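You operate a simulated robot arm through the tools that you are given. There is no shell and no other tool.

You are at the controls of a simulated robot arm. One attempt, no reset.

JOB
Put things in order on the blue table. At the end: the grey tin stands where the red socket wrench stood; the red cup brush stands where the black pinion stood; the teal box (marked "SLIP RING") from the blue table stands on top of the grey front housing; the black pinion from the blue table stands where the grey tin stood; the red socket wrench from the blue table stands where the teal box stood; whatever was shut is shut again. Leave all else as you found it, and nothing knocked over.

The check looks at the end state, three seconds after you hand in, the way a careful person would. Anything else that was tipped, shoved, dropped, spilled or broken makes it a failure.

ROBOT AND FRAMES
A 7-joint arm with a two-finger parallel gripper, fixed in place. Base frame: the origin is at the foot of the arm, x ahead of it, y to its left, z up; the work surface is at about z = 0. Lengths are in cm, angles in rad, forces in N, time in s.
With the tool pointing down near the work surface it reaches from about 22 to 58 cm from the base axis. Its first joint turns from -1.152 to 1.152 rad. Payload 2.5 kg.
Tool frame: the origin (TCP) lies between the finger pads and is the grasp point; the fingertips stand 2.3 cm ahead of it; z points along the fingers, y is the line along which they close. Largest opening 9.4 cm; finger width 3.8, thickness 1; the body of the gripper, 5.4 by 9.6 cm, starts 3.9 cm behind the TCP.
Orientation is that of the tool frame in the base frame, as a unit quaternion [x, y, z, w]. With the fingers straight down and closing along the base's y, the tool's x points along the base's -x, its y along +y and its z along -z.

CONTROLS
- The arm moves only by the tool play_rows. Its argument "motion" is one flat list of numbers, 7 for each row, row after row: the gripper command, from -1 (fully open) to 1 (shut), values between in proportion, then the shift along the tool's x, y, z in cm, then the turn, a rotation vector about the tool's x, y, z in rad. In form: [hand, dx, dy, dz, rx, ry, rz, hand, dx, dy, dz, rx, ry, rz, ...]. A call has 1 to 20 rows; each row is the pose to reach, as a shift and turn from the pose commanded when the call began, along the tool's axes at that moment. Each row takes 0.2 s and may step no farther than 5 cm and 0.15 rad from the row before; otherwise, or with a gripper value out of range, the whole call is refused. Where a pose cannot be reached the arm comes as near as it can. A force on the tool above 40 N (or 10 N above the force at the start of the call, whichever is more), or a blocked arm, ends the call early, and 0.2 s more pass. Each finger travels about 10.8 cm/s and halts on what it meets, pressing with about 41 N; the grip force reading is that of the motor and also rises with nothing between the fingers. The clock runs only during rows and for 0.2 s after the last one: add rows that repeat a pose to give the fingers time. It gives the time, the measured TCP pose, the force on the tool (base axes), the opening and the grip force at its end, in the units of the frame above (readings bear some noise), with the torque about the TCP (base axes, N m) and any sound that the robot's microphone picked up, and new pictures: "views" is both (left out), scene, wrist or none.
- Cameras (640 x 400 px; columns grow to the right, rows downward): "scene" is fixed at [10.16, -40.41, 52.85]; the picture's right is [0.92, -0.40, 0.00], its down [-0.28, -0.65, -0.71] and it looks along [0.28, 0.65, -0.70] (base axes); focal length 224 px, centre (320, 200). "wrist" rides on the gripper at [8.6, 1.6, -7.4] in the tool frame; the picture's right is [-0.18, 0.98, 0.00], its down [-0.58, -0.11, -0.81] and it looks along [-0.79, -0.15, 0.59] (tool axes); focal length 243 px, centre (320, 200). There is no depth. A picture from a camera that has moved, and an enlarged one, comes with that camera's place and axes in the base frame and with its lens.
- enlarge(camera, box): a new picture of the part [left, top, right, bottom] of that camera's present view, enlarged. It takes no simulated time.
- finish_job(): hands the job in; it is judged then, once.

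Nothing tells you positions but the pictures and the camera data. Unless the task says otherwise, let go and move clear before handing in.

The tools are called after "Call:" by a JSON object that holds its "fn" and its "kwargs". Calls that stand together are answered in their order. play_rows: Moves the arm, as the interface text tells. Its arguments: {"type":"object","properties":{"motion":{"type":"array"},"views":{"type":"string","enum":["both","scene","wrist","none"]}},"required":["motion"]} The other tools are called the same way: enlarge (camera, box) takes an enlarged picture of a part of a camera's view; finish_job () hands the job in.

At the start:

```text
t: 0.0
tool_pos: [31.06, -0.5, 32.94]
ee_rot: [0.0, 1.0, 0.0, -0.001]
force: [-0.5, 0.1, -1.1]
wrist_torque: [0.02, -0.02, 0.04]
width: 9.41
finger_force: 0.0
```

scene: 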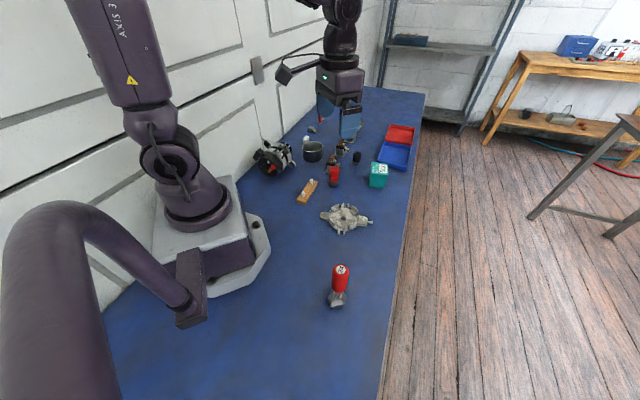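
wrist: 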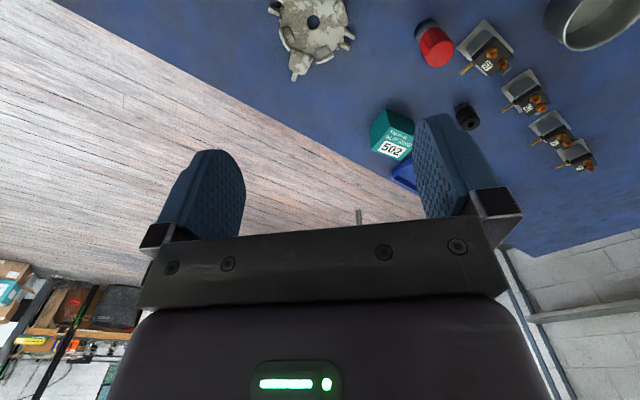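

I see a blue table with several objects; I'll enlarge the views to identify everything before moving.

Call:
{"fn": "enlarge", "kwargs": {"camera": "scene", "box": [240, 100, 430, 220]}}

Call:
{"fn": "enlarge", "kwargs": {"camera": "scene", "box": [290, 120, 370, 170]}}

Call:
{"fn": "enlarge", "kwargs": {"camera": "scene", "box": [290, 190, 420, 320]}}

Call:
{"fn": "enlarge", "kwargs": {"camera": "wrist", "box": [250, 0, 640, 200]}}

```text
3.33 times, centred on (335, 160) of scene
camera zoom: at [10.16, -40.41, 52.85], right [0.92, -0.4, 0.0], down [-0.28, -0.65, -0.71], along [0.28, 0.65, -0.7], focal length 745 px, centre (270, 333)
```

zoom: 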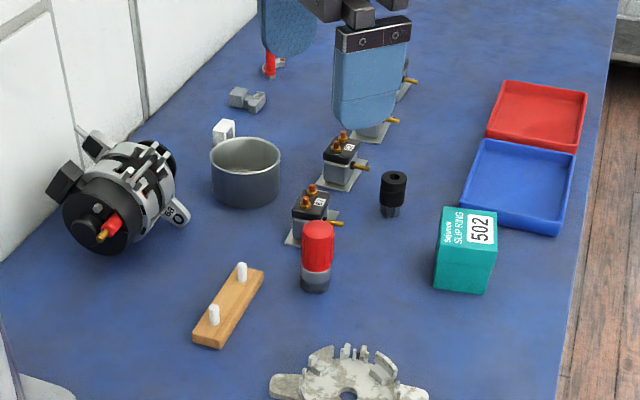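

```text
8.00 times, centred on (330, 145) of scene
camera zoom: at [10.16, -40.41, 52.85], right [0.92, -0.4, 0.0], down [-0.28, -0.65, -0.71], along [0.28, 0.65, -0.7], focal length 1789 px, centre (240, 640)
```

zoom: 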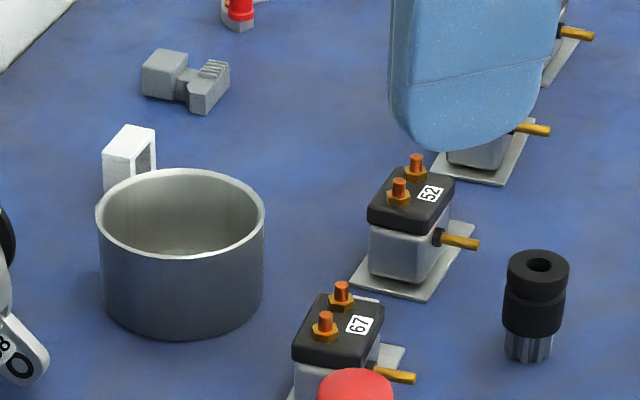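

```text
3.08 times, centred on (355, 255) of scene
camera zoom: at [10.16, -40.41, 52.85], right [0.92, -0.4, 0.0], down [-0.28, -0.65, -0.71], along [0.28, 0.65, -0.7], focal length 688 px, centre (212, 31)
```

zoom: 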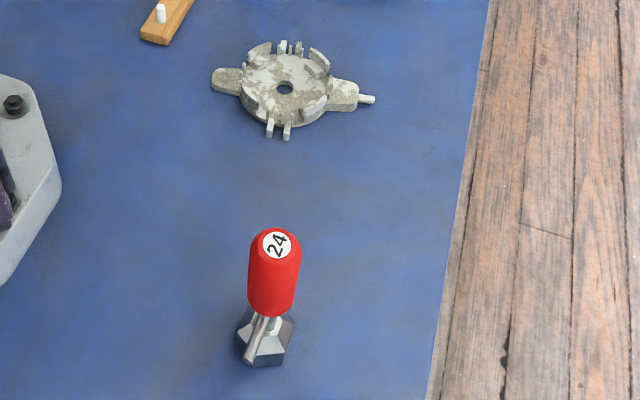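

```text
1.64 times, centred on (445, 100) of wrist
camera zoom: at [22.62, 0.95, 40.21], right [0.18, 0.98, 0.0], down [0.58, -0.11, 0.81], along [0.79, -0.15, -0.59], focal length 398 px, centre (115, 364)
```

zoom: 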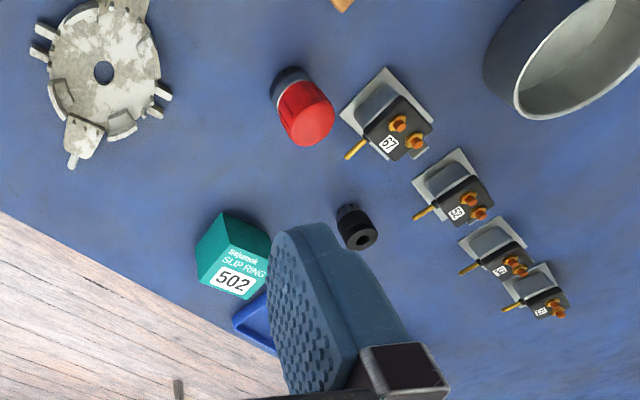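

I see two red-topped items (one at about (338,285), one at (333,175)) plus a red-handled thing further back. I'll enlarge each to tell the socket wrench from the cup brush.

Call:
{"fn": "enlarge", "kwargs": {"camera": "scene", "box": [318, 255, 366, 315]}}

Call:
{"fn": "enlarge", "kwargs": {"camera": "scene", "box": [312, 155, 360, 195]}}

Call:
{"fn": "enlarge", "kwargs": {"camera": "scene", "box": [300, 95, 348, 135]}}

Call:
{"fn": "enlarge", "kwargs": {"camera": "scene", "box": [480, 20, 640, 140]}}

Call:
{"fn": "enlarge", "kwargs": {"camera": "scene", "box": [360, 110, 430, 200]}}

Call:
{"fn": "enlarge", "kwargs": {"camera": "scene", "box": [310, 190, 390, 245]}}

Call:
{"fn": "enlarge", "kwargs": {"camera": "scene", "box": [245, 125, 305, 185]}}

```text
6.67 times, centred on (342, 285) of scene
camera zoom: at [10.16, -40.41, 52.85], right [0.92, -0.4, 0.0], down [-0.28, -0.65, -0.71], along [0.28, 0.65, -0.7], focal length 1491 px, centre (173, -367)
```

zoom: 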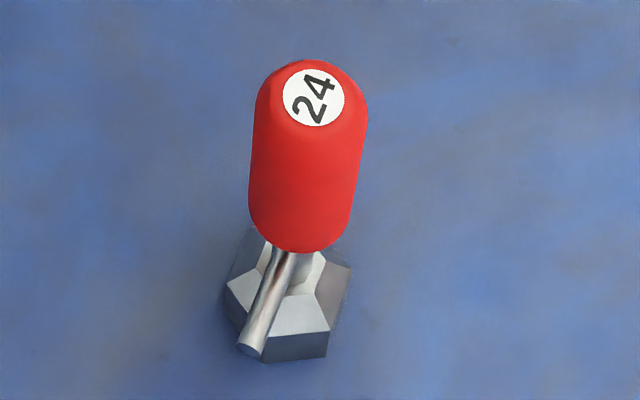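

```text
10.00 times, centred on (336, 175) of scene
camera zoom: at [10.16, -40.41, 52.85], right [0.92, -0.4, 0.0], down [-0.28, -0.65, -0.71], along [0.28, 0.65, -0.7], focal length 2236 px, centre (160, 450)
```

zoom: 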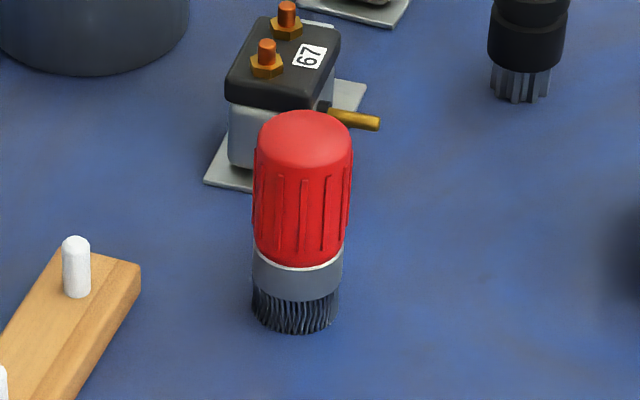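

```text
10.00 times, centred on (324, 115) of scene
camera zoom: at [10.16, -40.41, 52.85], right [0.92, -0.4, 0.0], down [-0.28, -0.65, -0.71], along [0.28, 0.65, -0.7], focal length 2236 px, centre (280, 1050)
```

zoom: 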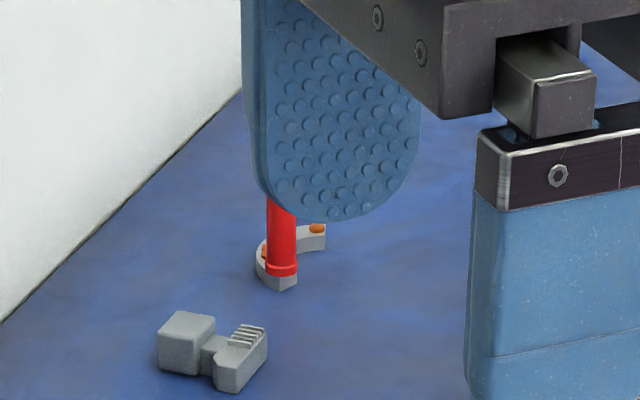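

```text
3.33 times, centred on (560, 80) of scene
camera zoom: at [10.16, -40.41, 52.85], right [0.92, -0.4, 0.0], down [-0.28, -0.65, -0.71], along [0.28, 0.65, -0.7], focal length 745 px, centre (-480, 600)
```

zoom: 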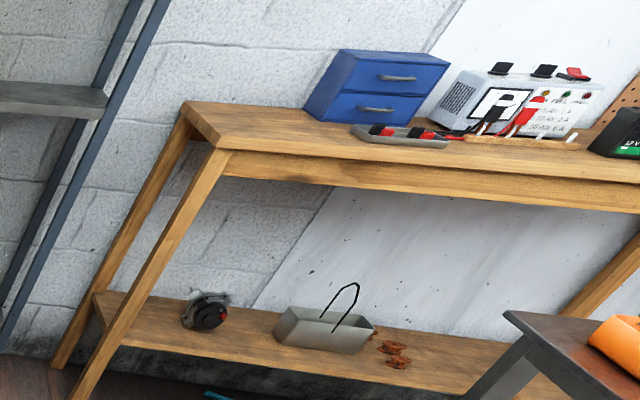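

```text
4.44 times, centred on (395, 155) of scene
camera zoom: at [10.16, -40.41, 52.85], right [0.92, -0.4, 0.0], down [-0.28, -0.65, -0.71], along [0.28, 0.65, -0.7], focal length 994 px, centre (-13, 400)
```

zoom: 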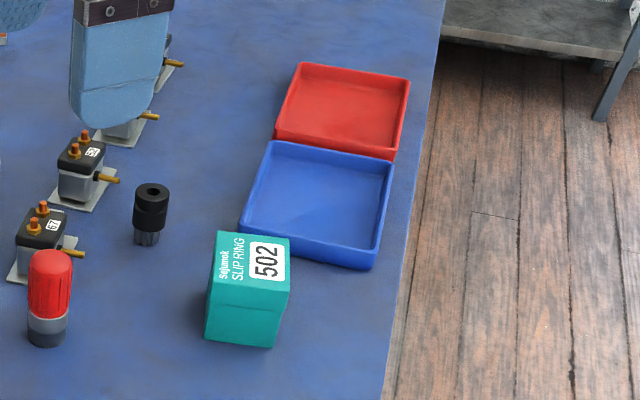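

```text
7.27 times, centred on (350, 218) of scene
camera zoom: at [10.16, -40.41, 52.85], right [0.92, -0.4, 0.0], down [-0.28, -0.65, -0.71], along [0.28, 0.65, -0.7], focal length 1626 px, centre (102, 73)
```

zoom: 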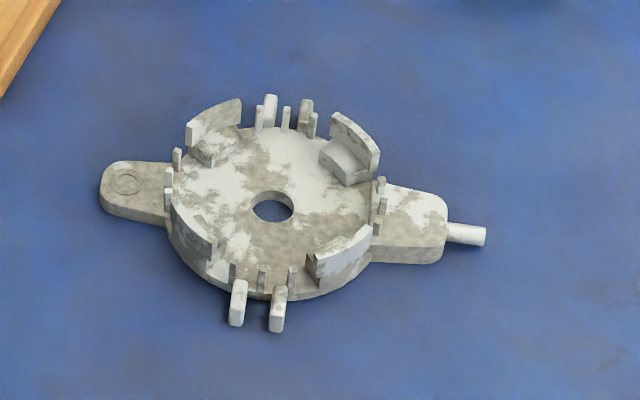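

```text
6.67 times, centred on (275, 155) of scene
camera zoom: at [10.16, -40.41, 52.85], right [0.92, -0.4, 0.0], down [-0.28, -0.65, -0.71], along [0.28, 0.65, -0.7], focal length 1491 px, centre (620, 500)
```

zoom: 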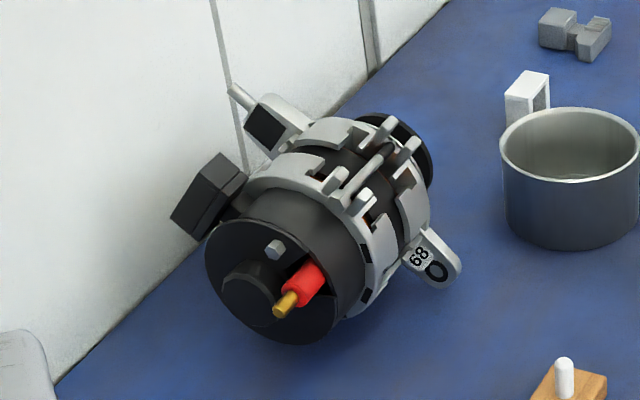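

The 24-labelled tool is the socket wrench (near (21,-24)), the bristled one the cup brush (near (38,13)). I enlarge the wrist view of the housing, box and tin to judge sizes.

Call:
{"fn": "enlarge", "kwargs": {"camera": "wrist", "box": [255, 0, 375, 85]}}

Call:
{"fn": "enlarge", "kwargs": {"camera": "wrist", "box": [350, 80, 500, 190]}}

Call:
{"fn": "enlarge", "kwargs": {"camera": "scene", "box": [360, 155, 400, 195]}}

Call:
{"fn": "enlarge", "kwargs": {"camera": "scene", "box": [295, 125, 335, 170]}}

```text
4.71 times, centred on (315, 42) of wrist
camera zoom: at [22.62, 0.95, 40.21], right [0.18, 0.98, 0.0], down [0.58, -0.11, 0.81], along [0.79, -0.15, -0.59], focal length 1142 px, centre (344, 941)
```

zoom: 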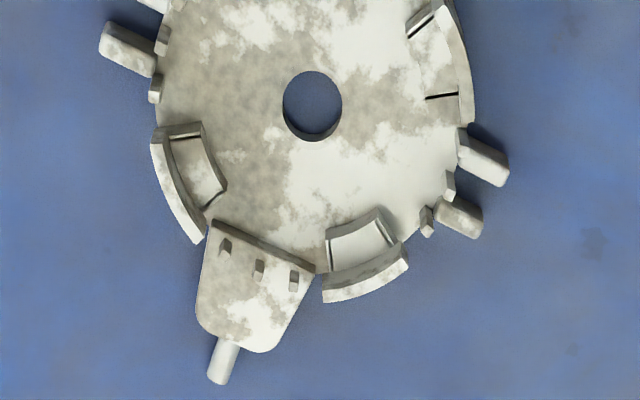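

```text
3.64 times, centred on (425, 135) of wrist
camera zoom: at [22.62, 0.95, 40.21], right [0.18, 0.98, 0.0], down [0.58, -0.11, 0.81], along [0.79, -0.15, -0.59], focal length 882 px, centre (-62, 436)
```

zoom: 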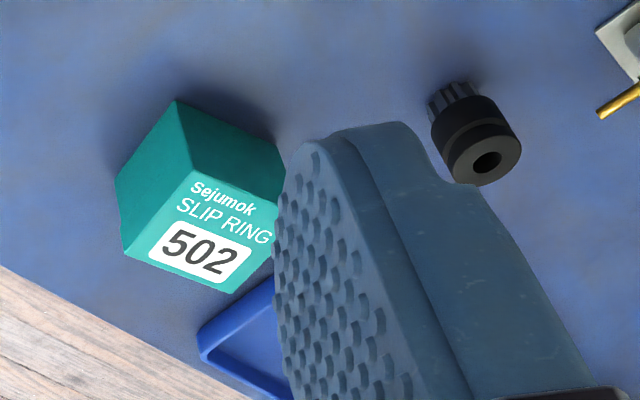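

```text
10.00 times, centred on (380, 175) of scene
camera zoom: at [10.16, -40.41, 52.85], right [0.92, -0.4, 0.0], down [-0.28, -0.65, -0.71], along [0.28, 0.65, -0.7], focal length 2236 px, centre (-280, 450)
```

zoom: 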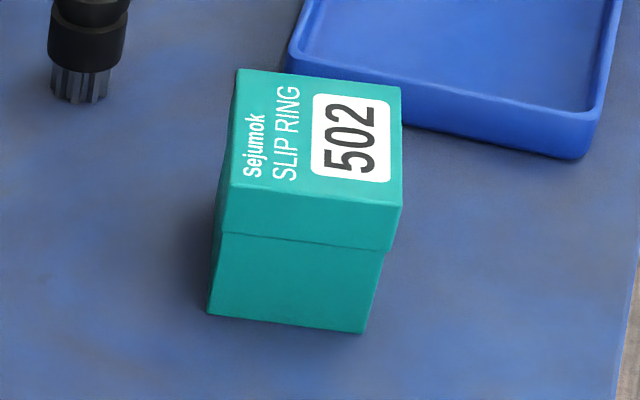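

```text
8.89 times, centred on (315, 148) of scene
camera zoom: at [10.16, -40.41, 52.85], right [0.92, -0.4, 0.0], down [-0.28, -0.65, -0.71], along [0.28, 0.65, -0.7], focal length 1988 px, centre (364, 667)
```

zoom: 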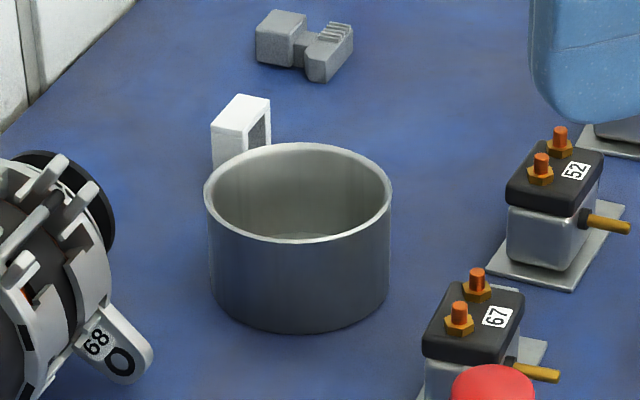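

The wrench is at about (21,-24), brush (38,13), pinion (52,21), box (54,9), tin (38,33), and housing (34,-3). I'll move the arm for a better look at the tin and the white thing behind it.

Call:
{"fn": "play_rows", "kwargs": {"motion": [-1, 1.25, 3.1, 0, 0, 0, 0, -1, 2.5, 6.2, 0, 0, 0, 0, -1, 3.75, 9.3, 0, 0, 0, 0, -1, 5, 12.5, 0, 0, 0, 0, -1, 5, 12.5, 0, 0, 0, 0]}}

```text
t: 1.2
tool_pos: [25.9, 12.0, 32.83]
ee_rot: [0.0, 1.0, 0.0, 0.001]
force: [0.2, 0.1, 0.2]
wrist_torque: [0.02, 0.0, 0.0]
width: 9.4
finger_force: 0.1
camera wrist: at [17.47, 13.54, 40.13], right [0.18, 0.98, 0.0], down [0.58, -0.11, 0.81], along [0.79, -0.15, -0.59], focal length 243 px, centre (320, 200)
```

scene: 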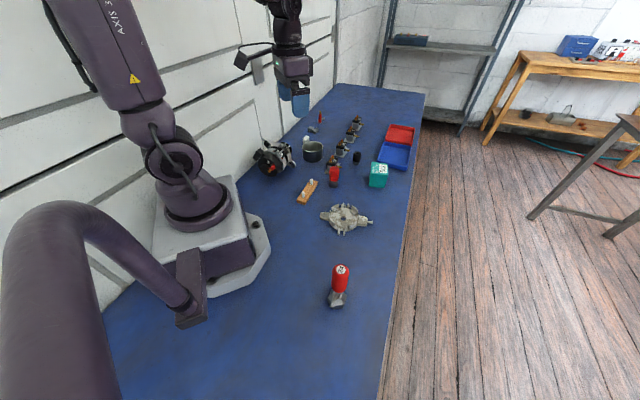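
wrist: 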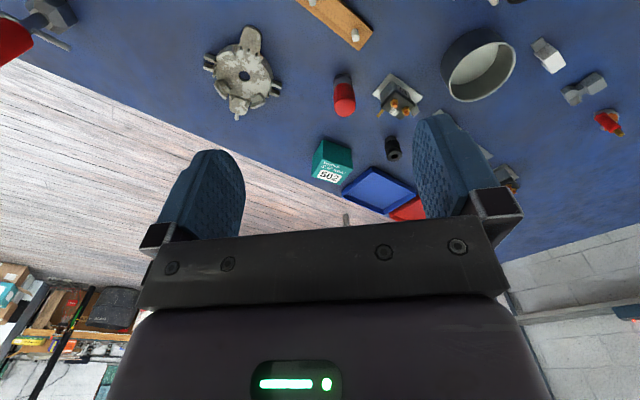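

Call:
{"fn": "enlarge", "kwargs": {"camera": "wrist", "box": [420, 10, 620, 135]}}

Call:
{"fn": "enlarge", "kwargs": {"camera": "wrist", "box": [190, 20, 300, 125]}}

Call:
{"fn": "enlarge", "kwargs": {"camera": "wrist", "box": [300, 60, 430, 220]}}

Call:
{"fn": "enlarge", "kwargs": {"camera": "scene", "box": [290, 100, 380, 170]}}

```text
3.20 times, centred on (520, 72) of wrist
camera zoom: at [17.47, 13.54, 40.13], right [0.18, 0.98, 0.0], down [0.58, -0.11, 0.81], along [0.79, -0.15, -0.59], focal length 776 px, centre (-320, 608)
```

zoom: 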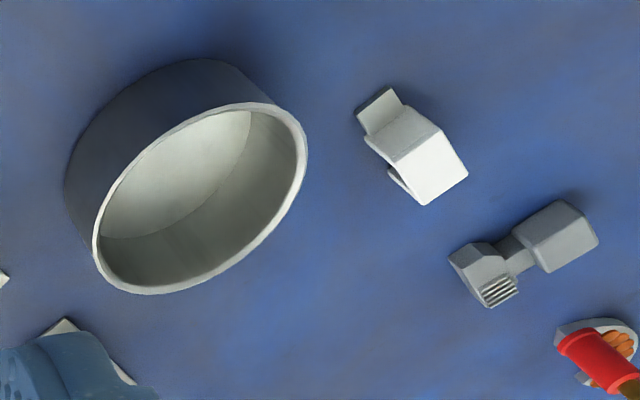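

```text
3.81 times, centred on (245, 72) of wrist
camera zoom: at [17.47, 13.54, 40.13], right [0.18, 0.98, 0.0], down [0.58, -0.11, 0.81], along [0.79, -0.15, -0.59], focal length 924 px, centre (606, 686)
```

zoom: 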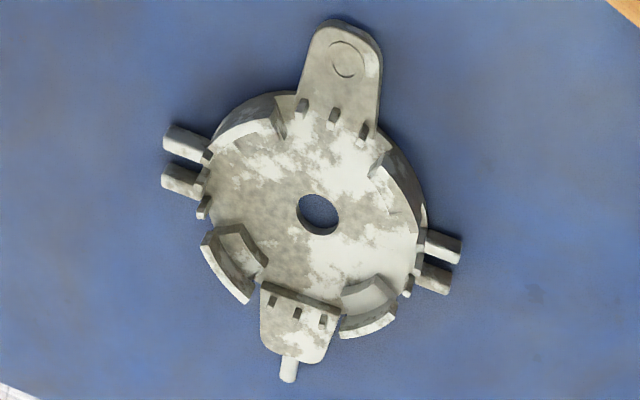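

```text
2.50 times, centred on (365, 140) of wrist
camera zoom: at [17.47, 13.54, 40.13], right [0.18, 0.98, 0.0], down [0.58, -0.11, 0.81], along [0.79, -0.15, -0.59], focal length 606 px, centre (208, 350)
```

zoom: 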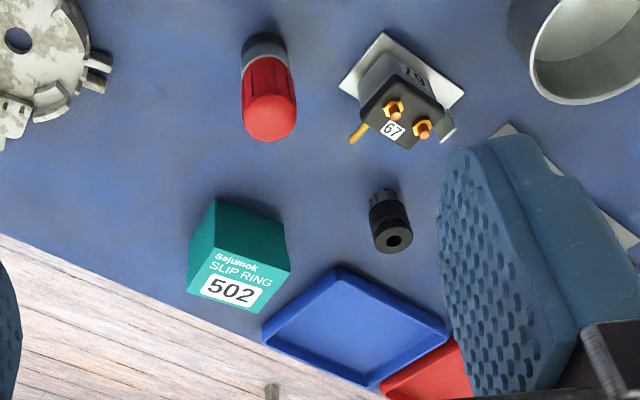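

```text
5.71 times, centred on (335, 135) of scene
camera zoom: at [10.16, -40.41, 52.85], right [0.92, -0.4, 0.0], down [-0.28, -0.65, -0.71], along [0.28, 0.65, -0.7], focal length 1278 px, centre (234, 571)
```

zoom: 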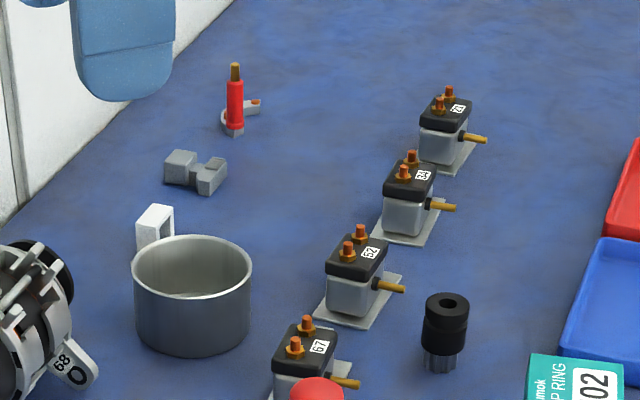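

Tin is empty and the white clip near it is a separate object. I'll start with the teal box: move above it at about (54.2, 9.2) with the fingers turned to its faces, and check the alignment from close up.

Call:
{"fn": "play_rows", "kwargs": {"motion": [-1, -3.14, -0.31, 1.98, 0, 0, 0.068, -1, -6.29, -0.62, 3.96, 0, 0, 0.136, -1, -9.43, -0.93, 5.93, 0, 0, 0.204, -1, -12.58, -1.24, 7.91, 0, 0, 0.272, -1, -15.72, -1.56, 9.89, 0, 0, 0.339, -1, -18.87, -1.87, 11.87, 0, 0, 0.407, -1, -22.01, -2.18, 13.84, 0, 0, 0.475, -1, -25.16, -2.49, 15.82, 0, 0, 0.543, -1, -28.3, -2.8, 17.8, 0, 0, 0.611, -1, -28.3, -2.8, 17.8, 0, 0, 0.611, -1, -28.3, -2.8, 17.8, 0, 0, 0.611]}}

```text
t: 3.6
tool_pos: [54.52, 9.1, 15.1]
ee_rot: [0.301, 0.954, 0.0, 0.0]
force: [0.9, 0.9, 0.9]
wrist_torque: [0.0, -0.01, 0.03]
width: 9.4
finger_force: 0.2
camera wrist: at [48.5, 15.39, 22.43], right [0.71, 0.7, 0.0], down [0.41, -0.42, 0.81], along [0.56, -0.58, -0.59], focal length 243 px, centre (320, 200)
```

scene: 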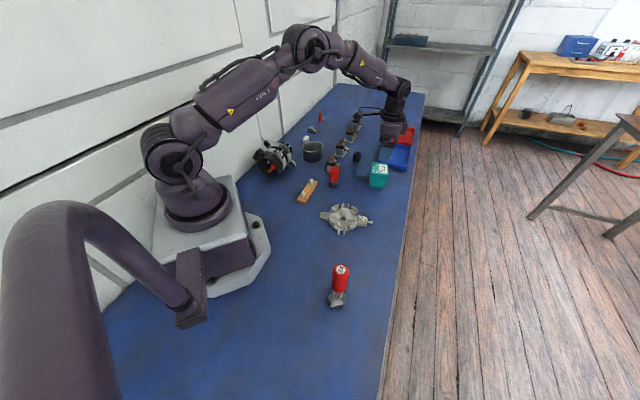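
wrist: 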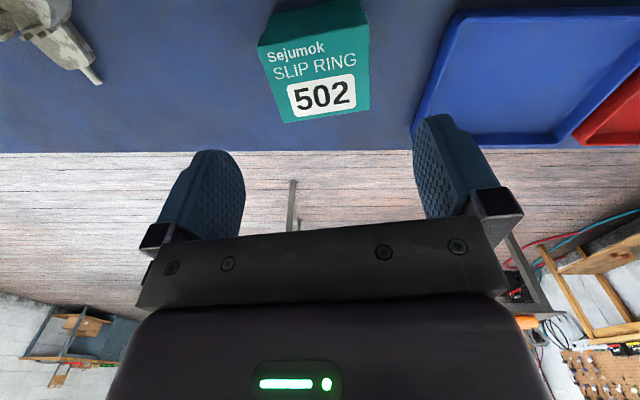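

The box is in view close up; I'll enlarge to compute its top-face corners.

Call:
{"fn": "enlarge", "kwargs": {"camera": "wrist", "box": [240, 0, 400, 130]}}

Call:
{"fn": "enlarge", "kwargs": {"camera": "scene", "box": [350, 130, 420, 200]}}

```text
3.08 times, centred on (320, 65) of wrist
camera zoom: at [48.5, 15.39, 22.43], right [0.71, 0.7, 0.0], down [0.41, -0.42, 0.81], along [0.56, -0.58, -0.59], focal length 746 px, centre (320, 615)
```

zoom: 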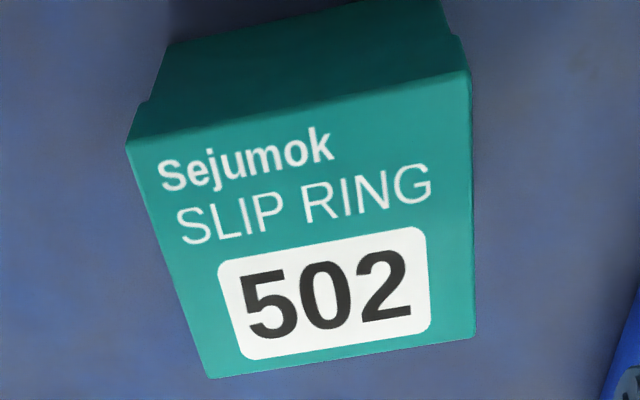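

```text
5.71 times, centred on (385, 165) of scene
camera zoom: at [10.16, -40.41, 52.85], right [0.92, -0.4, 0.0], down [-0.28, -0.65, -0.71], along [0.28, 0.65, -0.7], focal length 1278 px, centre (-51, 400)
```

zoom: 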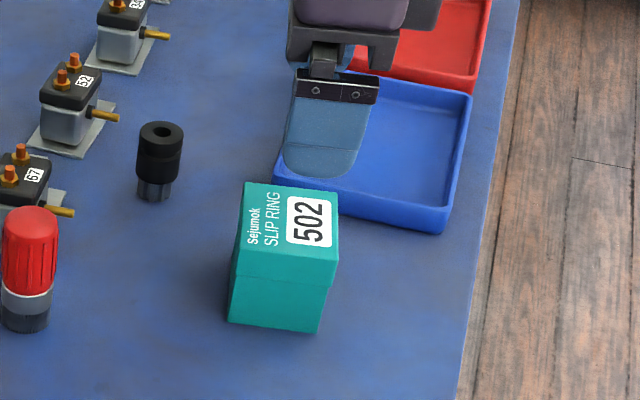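

The box is centred and aligned under the gripper (top face about 7.0 by 5.7 cm). I descend, grip low so the body under the lid is held too, and lift slightly to check.

Call:
{"fn": "play_rows", "kwargs": {"motion": [-1, -0.15, 0, 3, 0, 0, 0, -1, -0.15, 0, 6, 0, 0, 0, -1, -0.15, 0, 9, 0, 0, 0, -1, -0.15, 0, 11, 0, 0, 0, -1, -0.15, 0, 12.4, 0, 0, 0, -1, -0.15, 0, 12.4, 0, 0, 0]}}

```text
t: 5.0
tool_pos: [54.51, 9.17, 2.62]
ee_rot: [0.301, 0.954, 0.0, 0.0]
force: [0.2, -0.3, 0.0]
wrist_torque: [-0.02, 0.0, -0.01]
width: 9.41
finger_force: 0.0
camera wrist: at [48.56, 15.36, 9.92], right [0.71, 0.7, 0.0], down [0.41, -0.42, 0.81], along [0.56, -0.58, -0.59], focal length 243 px, centre (320, 200)
```

scene: 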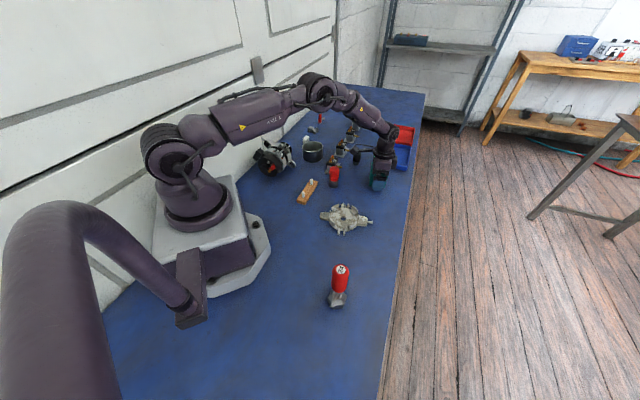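
wrist: 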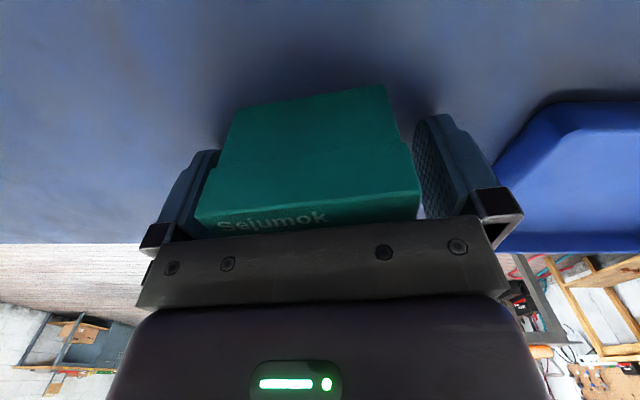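

Fingers straddle the box. Closing on it now.

Call:
{"fn": "play_rows", "kwargs": {"motion": [0, 0, 0, 0, 0, 0, 0, 1, 0, 0, 0, 0, 0, 0, 1, 0, 0, 0, 0, 0, 0, 1, 0, 0, 0, 0, 0, 0], "views": "wrist"}}

Call:
{"fn": "play_rows", "kwargs": {"motion": [1, 0, 0, -0.7, 0, 0, 0, 1, 0, 0, -1.5, 0, 0, 0, 1, 0, 0, -1.5, 0, 0, 0]}}

Call:
{"fn": "enlarge", "kwargs": {"camera": "wrist", "box": [180, 50, 500, 250]}}

Call:
{"fn": "enlarge", "kwargs": {"camera": "scene", "box": [350, 140, 420, 200]}}

```text
t: 6.0
tool_pos: [54.65, 9.17, 2.64]
ee_rot: [0.301, 0.954, 0.0, 0.0]
force: [0.1, -0.1, -0.3]
wrist_torque: [0.04, 0.02, 0.01]
width: 6.95
finger_force: 41.0
camera wrist: at [48.54, 15.36, 9.93], right [0.71, 0.7, 0.0], down [0.41, -0.42, 0.81], along [0.56, -0.58, -0.59], focal length 243 px, centre (320, 200)
```

wrist: 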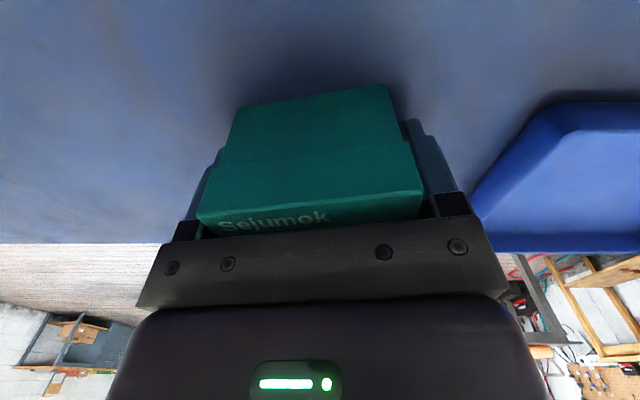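

```text
t: 6.8
tool_pos: [54.56, 9.22, 4.13]
ee_rot: [0.3, 0.954, -0.001, 0.0]
force: [-0.5, 0.4, -0.9]
wrist_torque: [-0.01, 0.01, -0.04]
width: 6.94
finger_force: 40.8
camera wrist: at [48.51, 15.29, 11.51], right [0.71, 0.7, 0.0], down [0.41, -0.42, 0.81], along [0.56, -0.58, -0.59], focal length 243 px, centre (320, 200)
```

scene: 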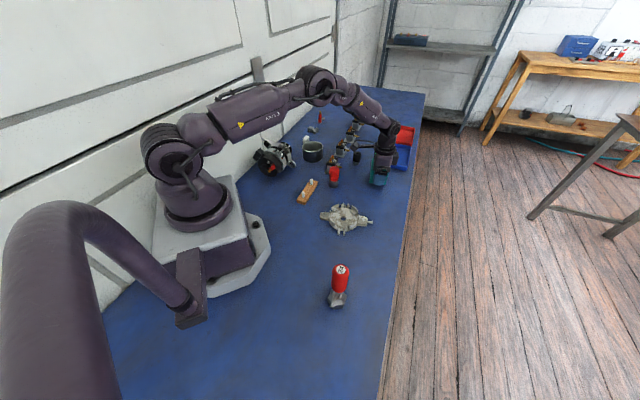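
wrist: 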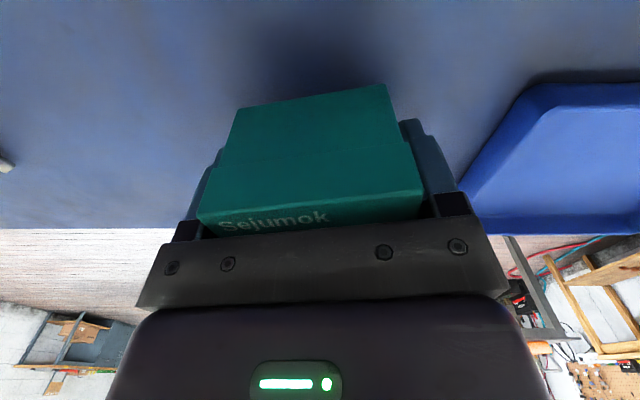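

```text
2.00 times, centred on (340, 150) of wrist
camera zoom: at [48.51, 15.29, 11.51], right [0.71, 0.7, 0.0], down [0.41, -0.42, 0.81], along [0.56, -0.58, -0.59], focal length 485 px, centre (280, 300)
```

zoom: 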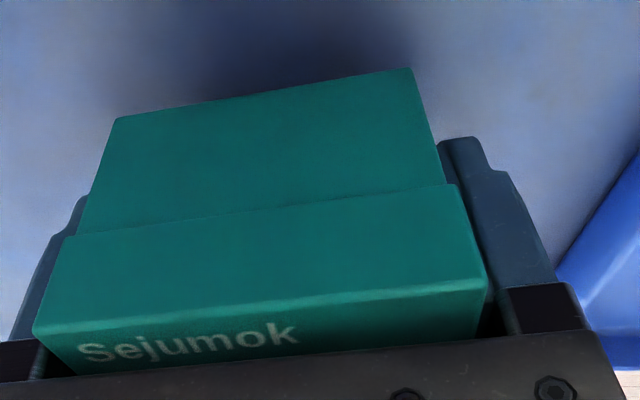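

```text
6.67 times, centred on (385, 170) of scene
camera zoom: at [10.16, -40.41, 52.85], right [0.92, -0.4, 0.0], down [-0.28, -0.65, -0.71], along [0.28, 0.65, -0.7], focal length 1491 px, centre (-113, 400)
```

zoom: 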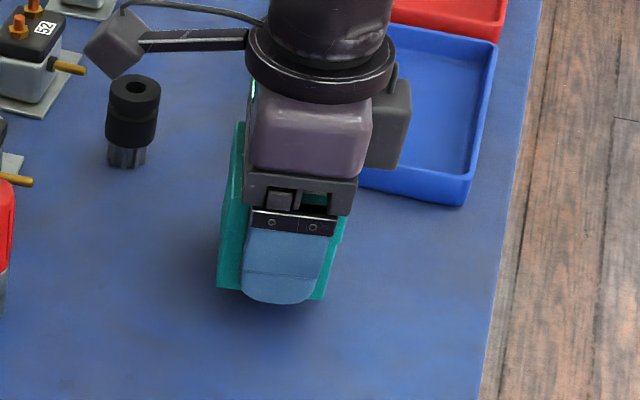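

The box lifted intact with its lid. Now I carry it up and toward the housing, stopping beside it for a close look at the housing's walls.

Call:
{"fn": "play_rows", "kwargs": {"motion": [1, 0, 0, -3.5, 0, 0, 0, 1, 0, 0, -7, 0, 0, 0, 1, 0, 0, -11, 0, 0, 0, 1, 1.61, -4.06, -11, 0, 0, 0, 1, 3.22, -8.13, -11, 0, 0, 0, 1, 4.83, -12.2, -11, 0, 0, 0, 1, 6.44, -16.25, -11, 0, 0, 0, 1, 8.04, -20.3, -11, 0, 0, 0, 1, 9.65, -24.4, -11, 0, 0, 0, 1, 11.26, -28.4, -11, 0, 0, 0, 1, 12.87, -32.5, -11, 0, 0, 0, 1, 12.87, -32.5, -11, 0, 0, 0]}}

Call:
{"fn": "enlarge", "kwargs": {"camera": "wrist", "box": [380, 0, 580, 180]}}

```text
t: 9.4
tool_pos: [25.44, -10.19, 15.45]
ee_rot: [0.301, 0.954, 0.0, 0.0]
force: [-0.1, 0.1, -1.5]
wrist_torque: [-0.01, -0.01, 0.04]
width: 6.96
finger_force: 41.3
camera wrist: at [19.3, -3.99, 22.67], right [0.71, 0.7, 0.0], down [0.41, -0.42, 0.81], along [0.56, -0.58, -0.59], focal length 243 px, centre (320, 200)
```

scene: 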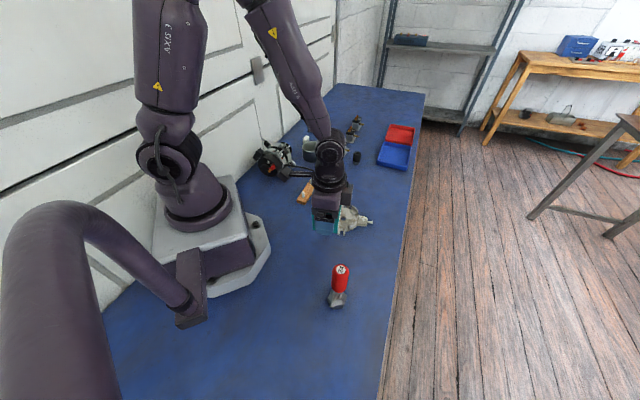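
wrist: 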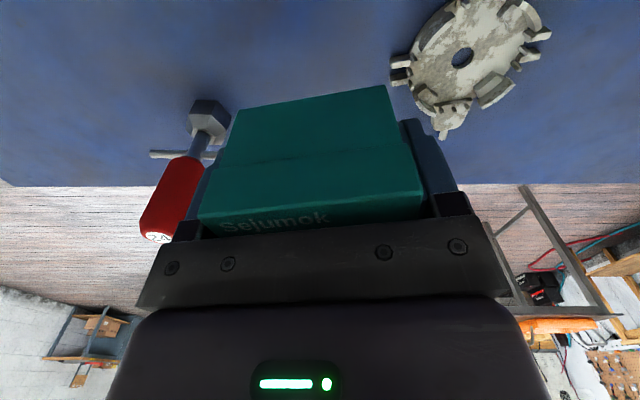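

```text
2.22 times, centred on (480, 90) of wrist
camera zoom: at [19.3, -3.99, 22.67], right [0.71, 0.7, 0.0], down [0.41, -0.42, 0.81], along [0.56, -0.58, -0.59], focal length 539 px, centre (-36, 444)
```

zoom: 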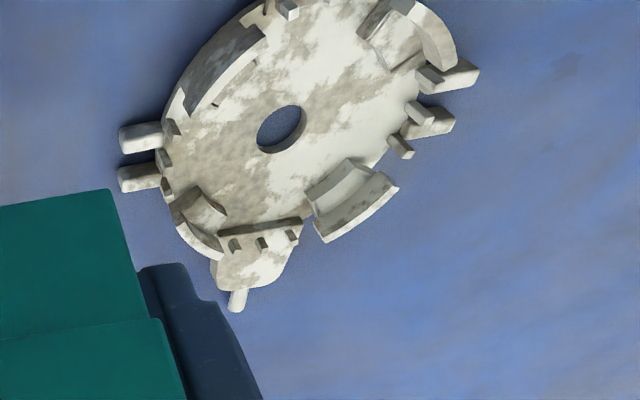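

The housing is seen with its four curved walls, centred near (34.5,-2.4). I move the box right above it and check the centring from there.

Call:
{"fn": "play_rows", "kwargs": {"motion": [1, -1, 4, 0, 0, 0, 0, 1, -2, 8, 0, 0, 0, 0, 1, -2.97, 11.73, 0, 0, 0, 0, 1, -2.97, 11.73, 0, 0, 0, 0]}}

Call:
{"fn": "enlarge", "kwargs": {"camera": "wrist", "box": [230, 0, 430, 125]}}

Call:
{"fn": "enlarge", "kwargs": {"camera": "scene", "box": [290, 170, 400, 250]}}

```text
t: 10.4
tool_pos: [34.32, -2.29, 15.3]
ee_rot: [0.301, 0.954, 0.0, 0.0]
force: [0.8, -0.2, -0.4]
wrist_torque: [-0.01, 0.03, 0.02]
width: 6.95
finger_force: 40.7
camera wrist: at [28.3, 3.85, 22.61], right [0.71, 0.7, 0.0], down [0.41, -0.42, 0.81], along [0.56, -0.58, -0.59], focal length 243 px, centre (320, 200)
```

scene: 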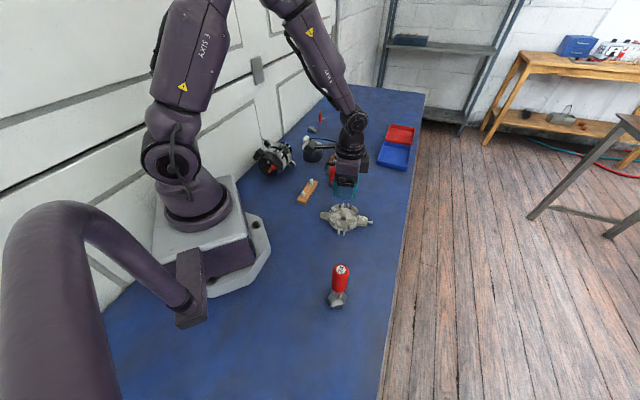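
wrist: 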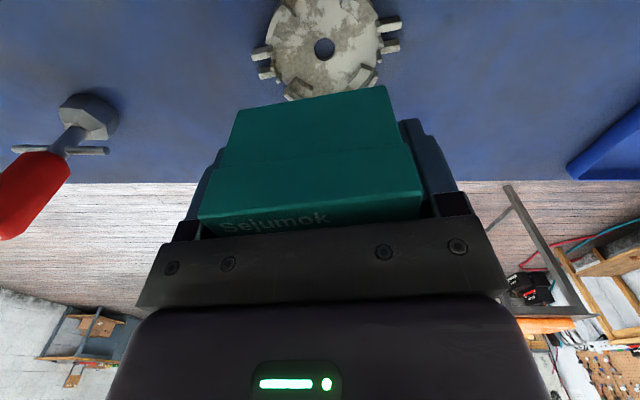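

```text
3.20 times, centred on (330, 62) of wrist
camera zoom: at [28.3, 3.85, 22.61], right [0.71, 0.7, 0.0], down [0.41, -0.42, 0.81], along [0.56, -0.58, -0.59], focal length 776 px, centre (288, 640)
```

zoom: 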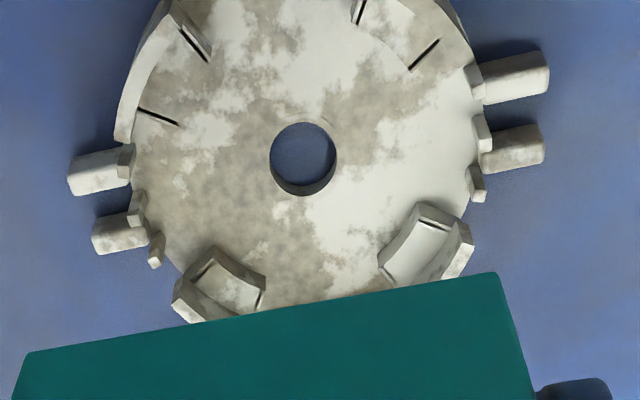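

```text
5.00 times, centred on (345, 210) of scene
camera zoom: at [10.16, -40.41, 52.85], right [0.92, -0.4, 0.0], down [-0.28, -0.65, -0.71], along [0.28, 0.65, -0.7], focal length 1118 px, centre (195, 150)
```

zoom: 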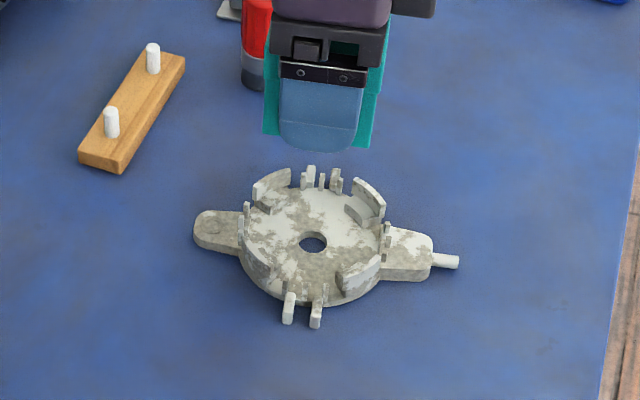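

The hole sits about 0.4 cm off to one side, and the housing's symmetry axis is aligned with the box. I shift by that and lower to just above the walls.

Call:
{"fn": "play_rows", "kwargs": {"motion": [1, 0.1, 0.4, 2, 0, 0, 0, 1, 0.1, 0.4, 4.5, 0, 0, 0, 1, 0.1, 0.4, 7, 0, 0, 0, 1, 0.1, 0.4, 8, 0, 0, 0, 1, 0.1, 0.4, 8, 0, 0, 0]}}

Call:
{"fn": "enlarge", "kwargs": {"camera": "scene", "box": [310, 180, 390, 245]}}

Call:
{"fn": "enlarge", "kwargs": {"camera": "wrist", "box": [180, 0, 440, 160]}}

```text
t: 11.6
tool_pos: [34.69, -1.94, 7.22]
ee_rot: [0.3, 0.954, 0.001, 0.0]
force: [0.7, -1.0, -1.4]
wrist_torque: [0.01, 0.01, 0.0]
width: 6.98
finger_force: 40.2
camera wrist: at [28.54, 4.28, 14.49], right [0.71, 0.7, 0.0], down [0.41, -0.42, 0.81], along [0.56, -0.58, -0.59], focal length 243 px, centre (320, 200)
```

scene: 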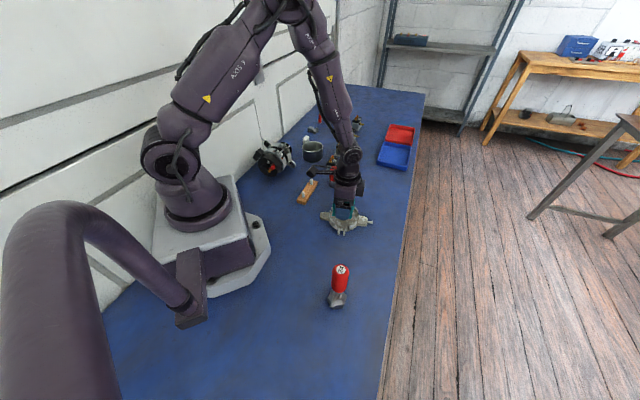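
wrist: 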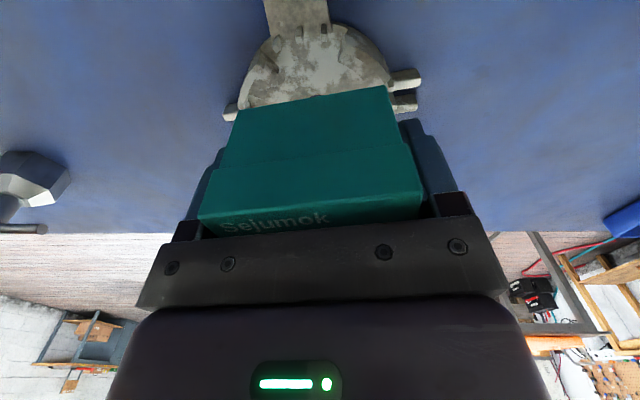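

```text
6.15 times, centred on (350, 212) of scene
camera zoom: at [10.16, -40.41, 52.85], right [0.92, -0.4, 0.0], down [-0.28, -0.65, -0.71], along [0.28, 0.65, -0.7], focal length 1376 px, centre (135, 123)
```

zoom: 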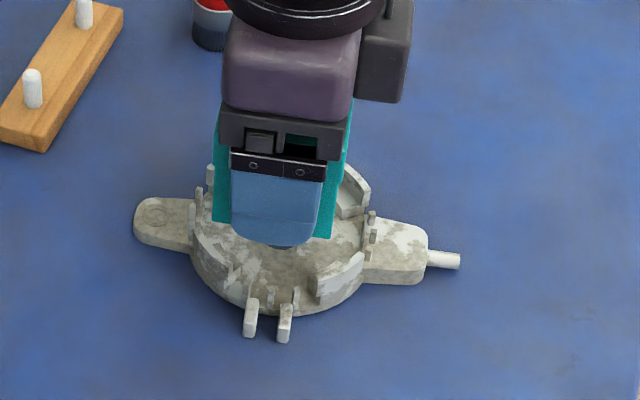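

```text
2.46 times, centred on (310, 80) of wrist
camera zoom: at [28.54, 4.28, 14.49], right [0.71, 0.7, 0.0], down [0.41, -0.42, 0.81], along [0.56, -0.58, -0.59], focal length 597 px, centre (345, 495)
```

zoom: 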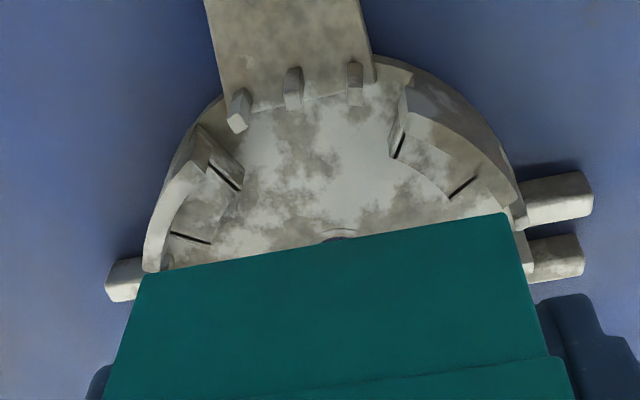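

The box is roughly centred over the four walls; the fit of the box's corners on the walls is tight, so I lower in small steps and check directly by eye.

Call:
{"fn": "play_rows", "kwargs": {"motion": [1, 0, 0, 0.5, 0, 0, 0, 1, 0, 0, 1.0, 0, 0, 0, 1, 0, 0, 1.0, 0, 0, 0]}}

Call:
{"fn": "enlarge", "kwargs": {"camera": "scene", "box": [320, 195, 380, 240]}}

Call:
{"fn": "enlarge", "kwargs": {"camera": "wrist", "box": [200, 10, 440, 150]}}

```text
t: 12.4
tool_pos: [34.64, -2.1, 6.23]
ee_rot: [0.301, 0.954, 0.0, 0.0]
force: [-0.5, 0.3, -0.9]
wrist_torque: [0.01, 0.02, -0.01]
width: 6.96
finger_force: 41.3
camera wrist: at [28.62, 4.24, 13.5], right [0.71, 0.7, 0.0], down [0.41, -0.42, 0.81], along [0.56, -0.58, -0.59], focal length 243 px, centre (320, 200)
```

scene: 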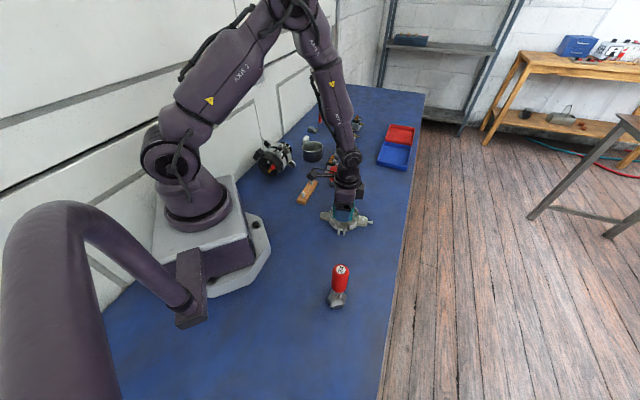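
wrist: 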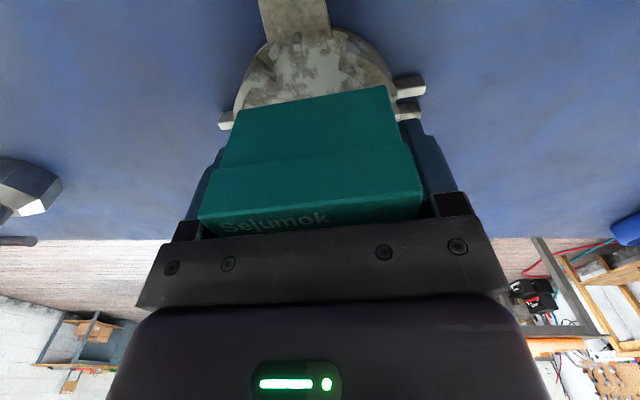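

```text
8.89 times, centred on (350, 218) of scene
camera zoom: at [10.16, -40.41, 52.85], right [0.92, -0.4, 0.0], down [-0.28, -0.65, -0.71], along [0.28, 0.65, -0.7], focal length 1988 px, centre (53, 44)
```

zoom: 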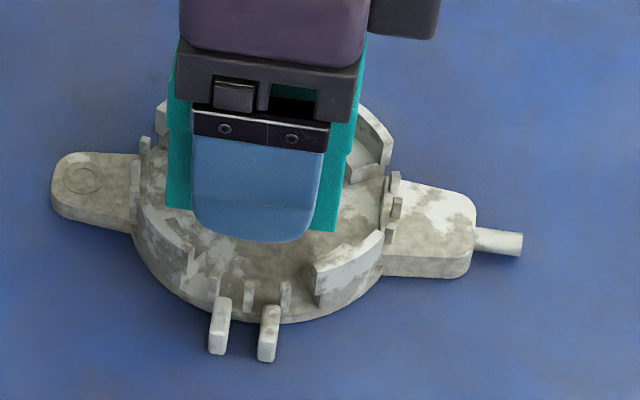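

```text
2.67 times, centred on (320, 80) of wrist
camera zoom: at [28.62, 4.24, 13.5], right [0.71, 0.7, 0.0], down [0.41, -0.42, 0.81], along [0.56, -0.58, -0.59], focal length 647 px, centre (320, 520)
```

zoom: 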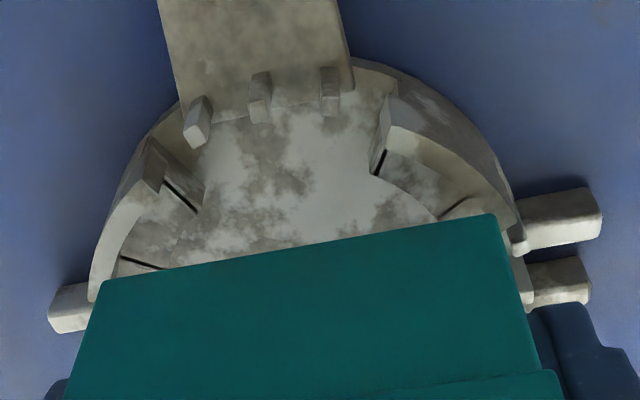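

From both cameras the housing's centre is about 0.2 cm further along tool -x than the box. I correct by that and lower slowly, watching the force.

Call:
{"fn": "play_rows", "kwargs": {"motion": [1, -0.2, -0.05, 0, 0, 0, 0, 1, -0.2, -0.05, 0.4, 0, 0, 0, 1, -0.2, -0.05, 0.4, 0, 0, 0], "views": "none"}}

Call:
{"fn": "enlarge", "kwargs": {"camera": "scene", "box": [320, 195, 380, 240]}}

Call:
{"fn": "enlarge", "kwargs": {"camera": "wrist", "box": [200, 10, 440, 150]}}

```text
t: 13.2
tool_pos: [34.91, -2.13, 5.79]
ee_rot: [0.301, 0.954, 0.0, -0.001]
force: [0.4, -0.1, -0.8]
wrist_torque: [-0.02, 0.0, 0.03]
width: 6.97
finger_force: 40.9
```

```text
8.89 times, centred on (350, 218) of scene
camera zoom: at [10.16, -40.41, 52.85], right [0.92, -0.4, 0.0], down [-0.28, -0.65, -0.71], along [0.28, 0.65, -0.7], focal length 1988 px, centre (53, 44)
```

zoom: 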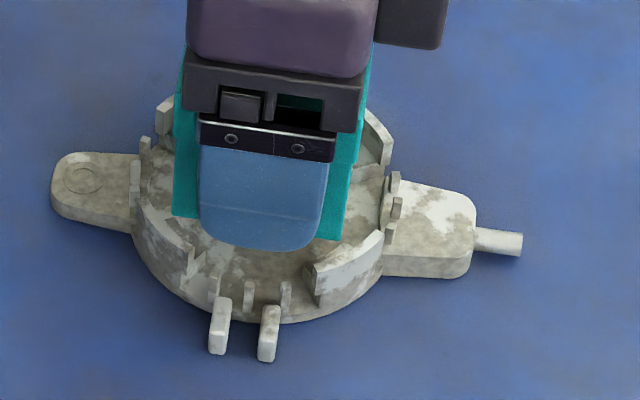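

```text
2.67 times, centred on (320, 80) of wrist
camera zoom: at [28.81, 4.12, 13.1], right [0.71, 0.7, 0.0], down [0.41, -0.42, 0.81], along [0.56, -0.58, -0.59], focal length 647 px, centre (320, 520)
```

zoom: 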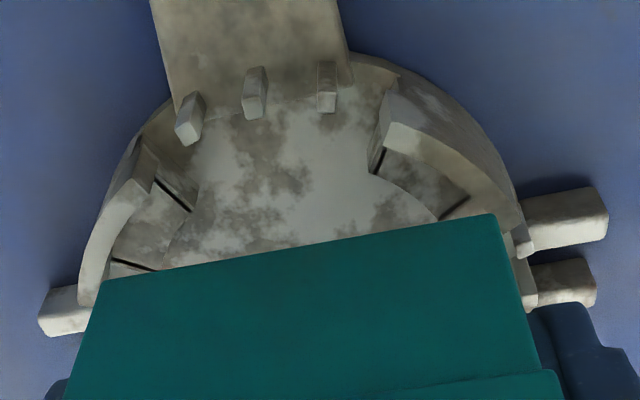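

Looking more closely at the corners of the box against the walls.

Call:
{"fn": "enlarge", "kwargs": {"camera": "scene", "box": [325, 206, 365, 234]}}

Call:
{"fn": "enlarge", "kwargs": {"camera": "wrist", "box": [220, 50, 290, 130]}}

Call:
{"fn": "enlarge", "kwargs": {"camera": "wrist", "box": [330, 30, 420, 130]}}

```text
14.29 times, centred on (345, 220) of scene
camera zoom: at [10.16, -40.41, 52.85], right [0.92, -0.4, 0.0], down [-0.28, -0.65, -0.71], along [0.28, 0.65, -0.7], focal length 3195 px, centre (-37, -86)
```

zoom: 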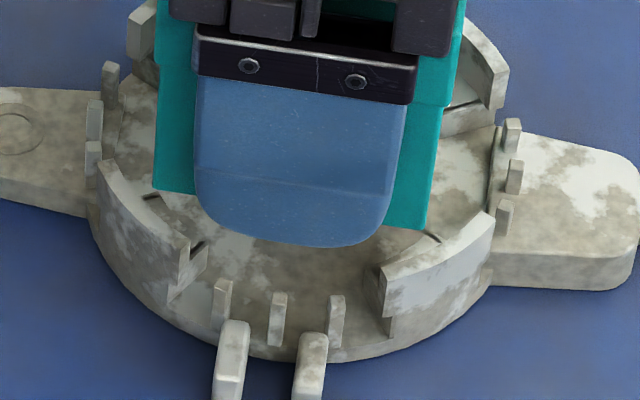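

```text
5.00 times, centred on (255, 90) of wrist
camera zoom: at [28.81, 4.12, 13.1], right [0.71, 0.7, 0.0], down [0.41, -0.42, 0.81], along [0.56, -0.58, -0.59], focal length 1213 px, centre (645, 750)
```

zoom: 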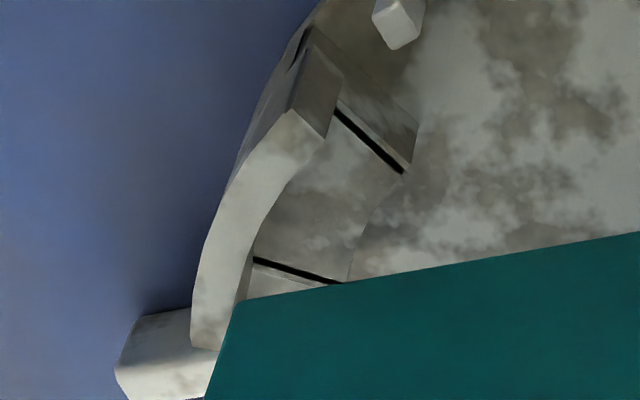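

```text
4.00 times, centred on (375, 80) of wrist
camera zoom: at [28.81, 4.12, 13.1], right [0.71, 0.7, 0.0], down [0.41, -0.42, 0.81], along [0.56, -0.58, -0.59], focal length 970 px, centre (100, 680)
```

zoom: 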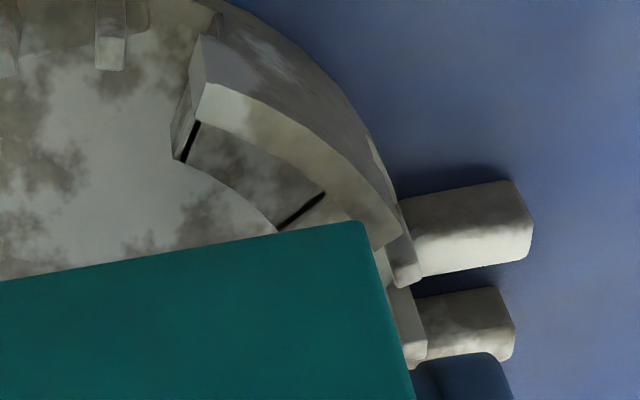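

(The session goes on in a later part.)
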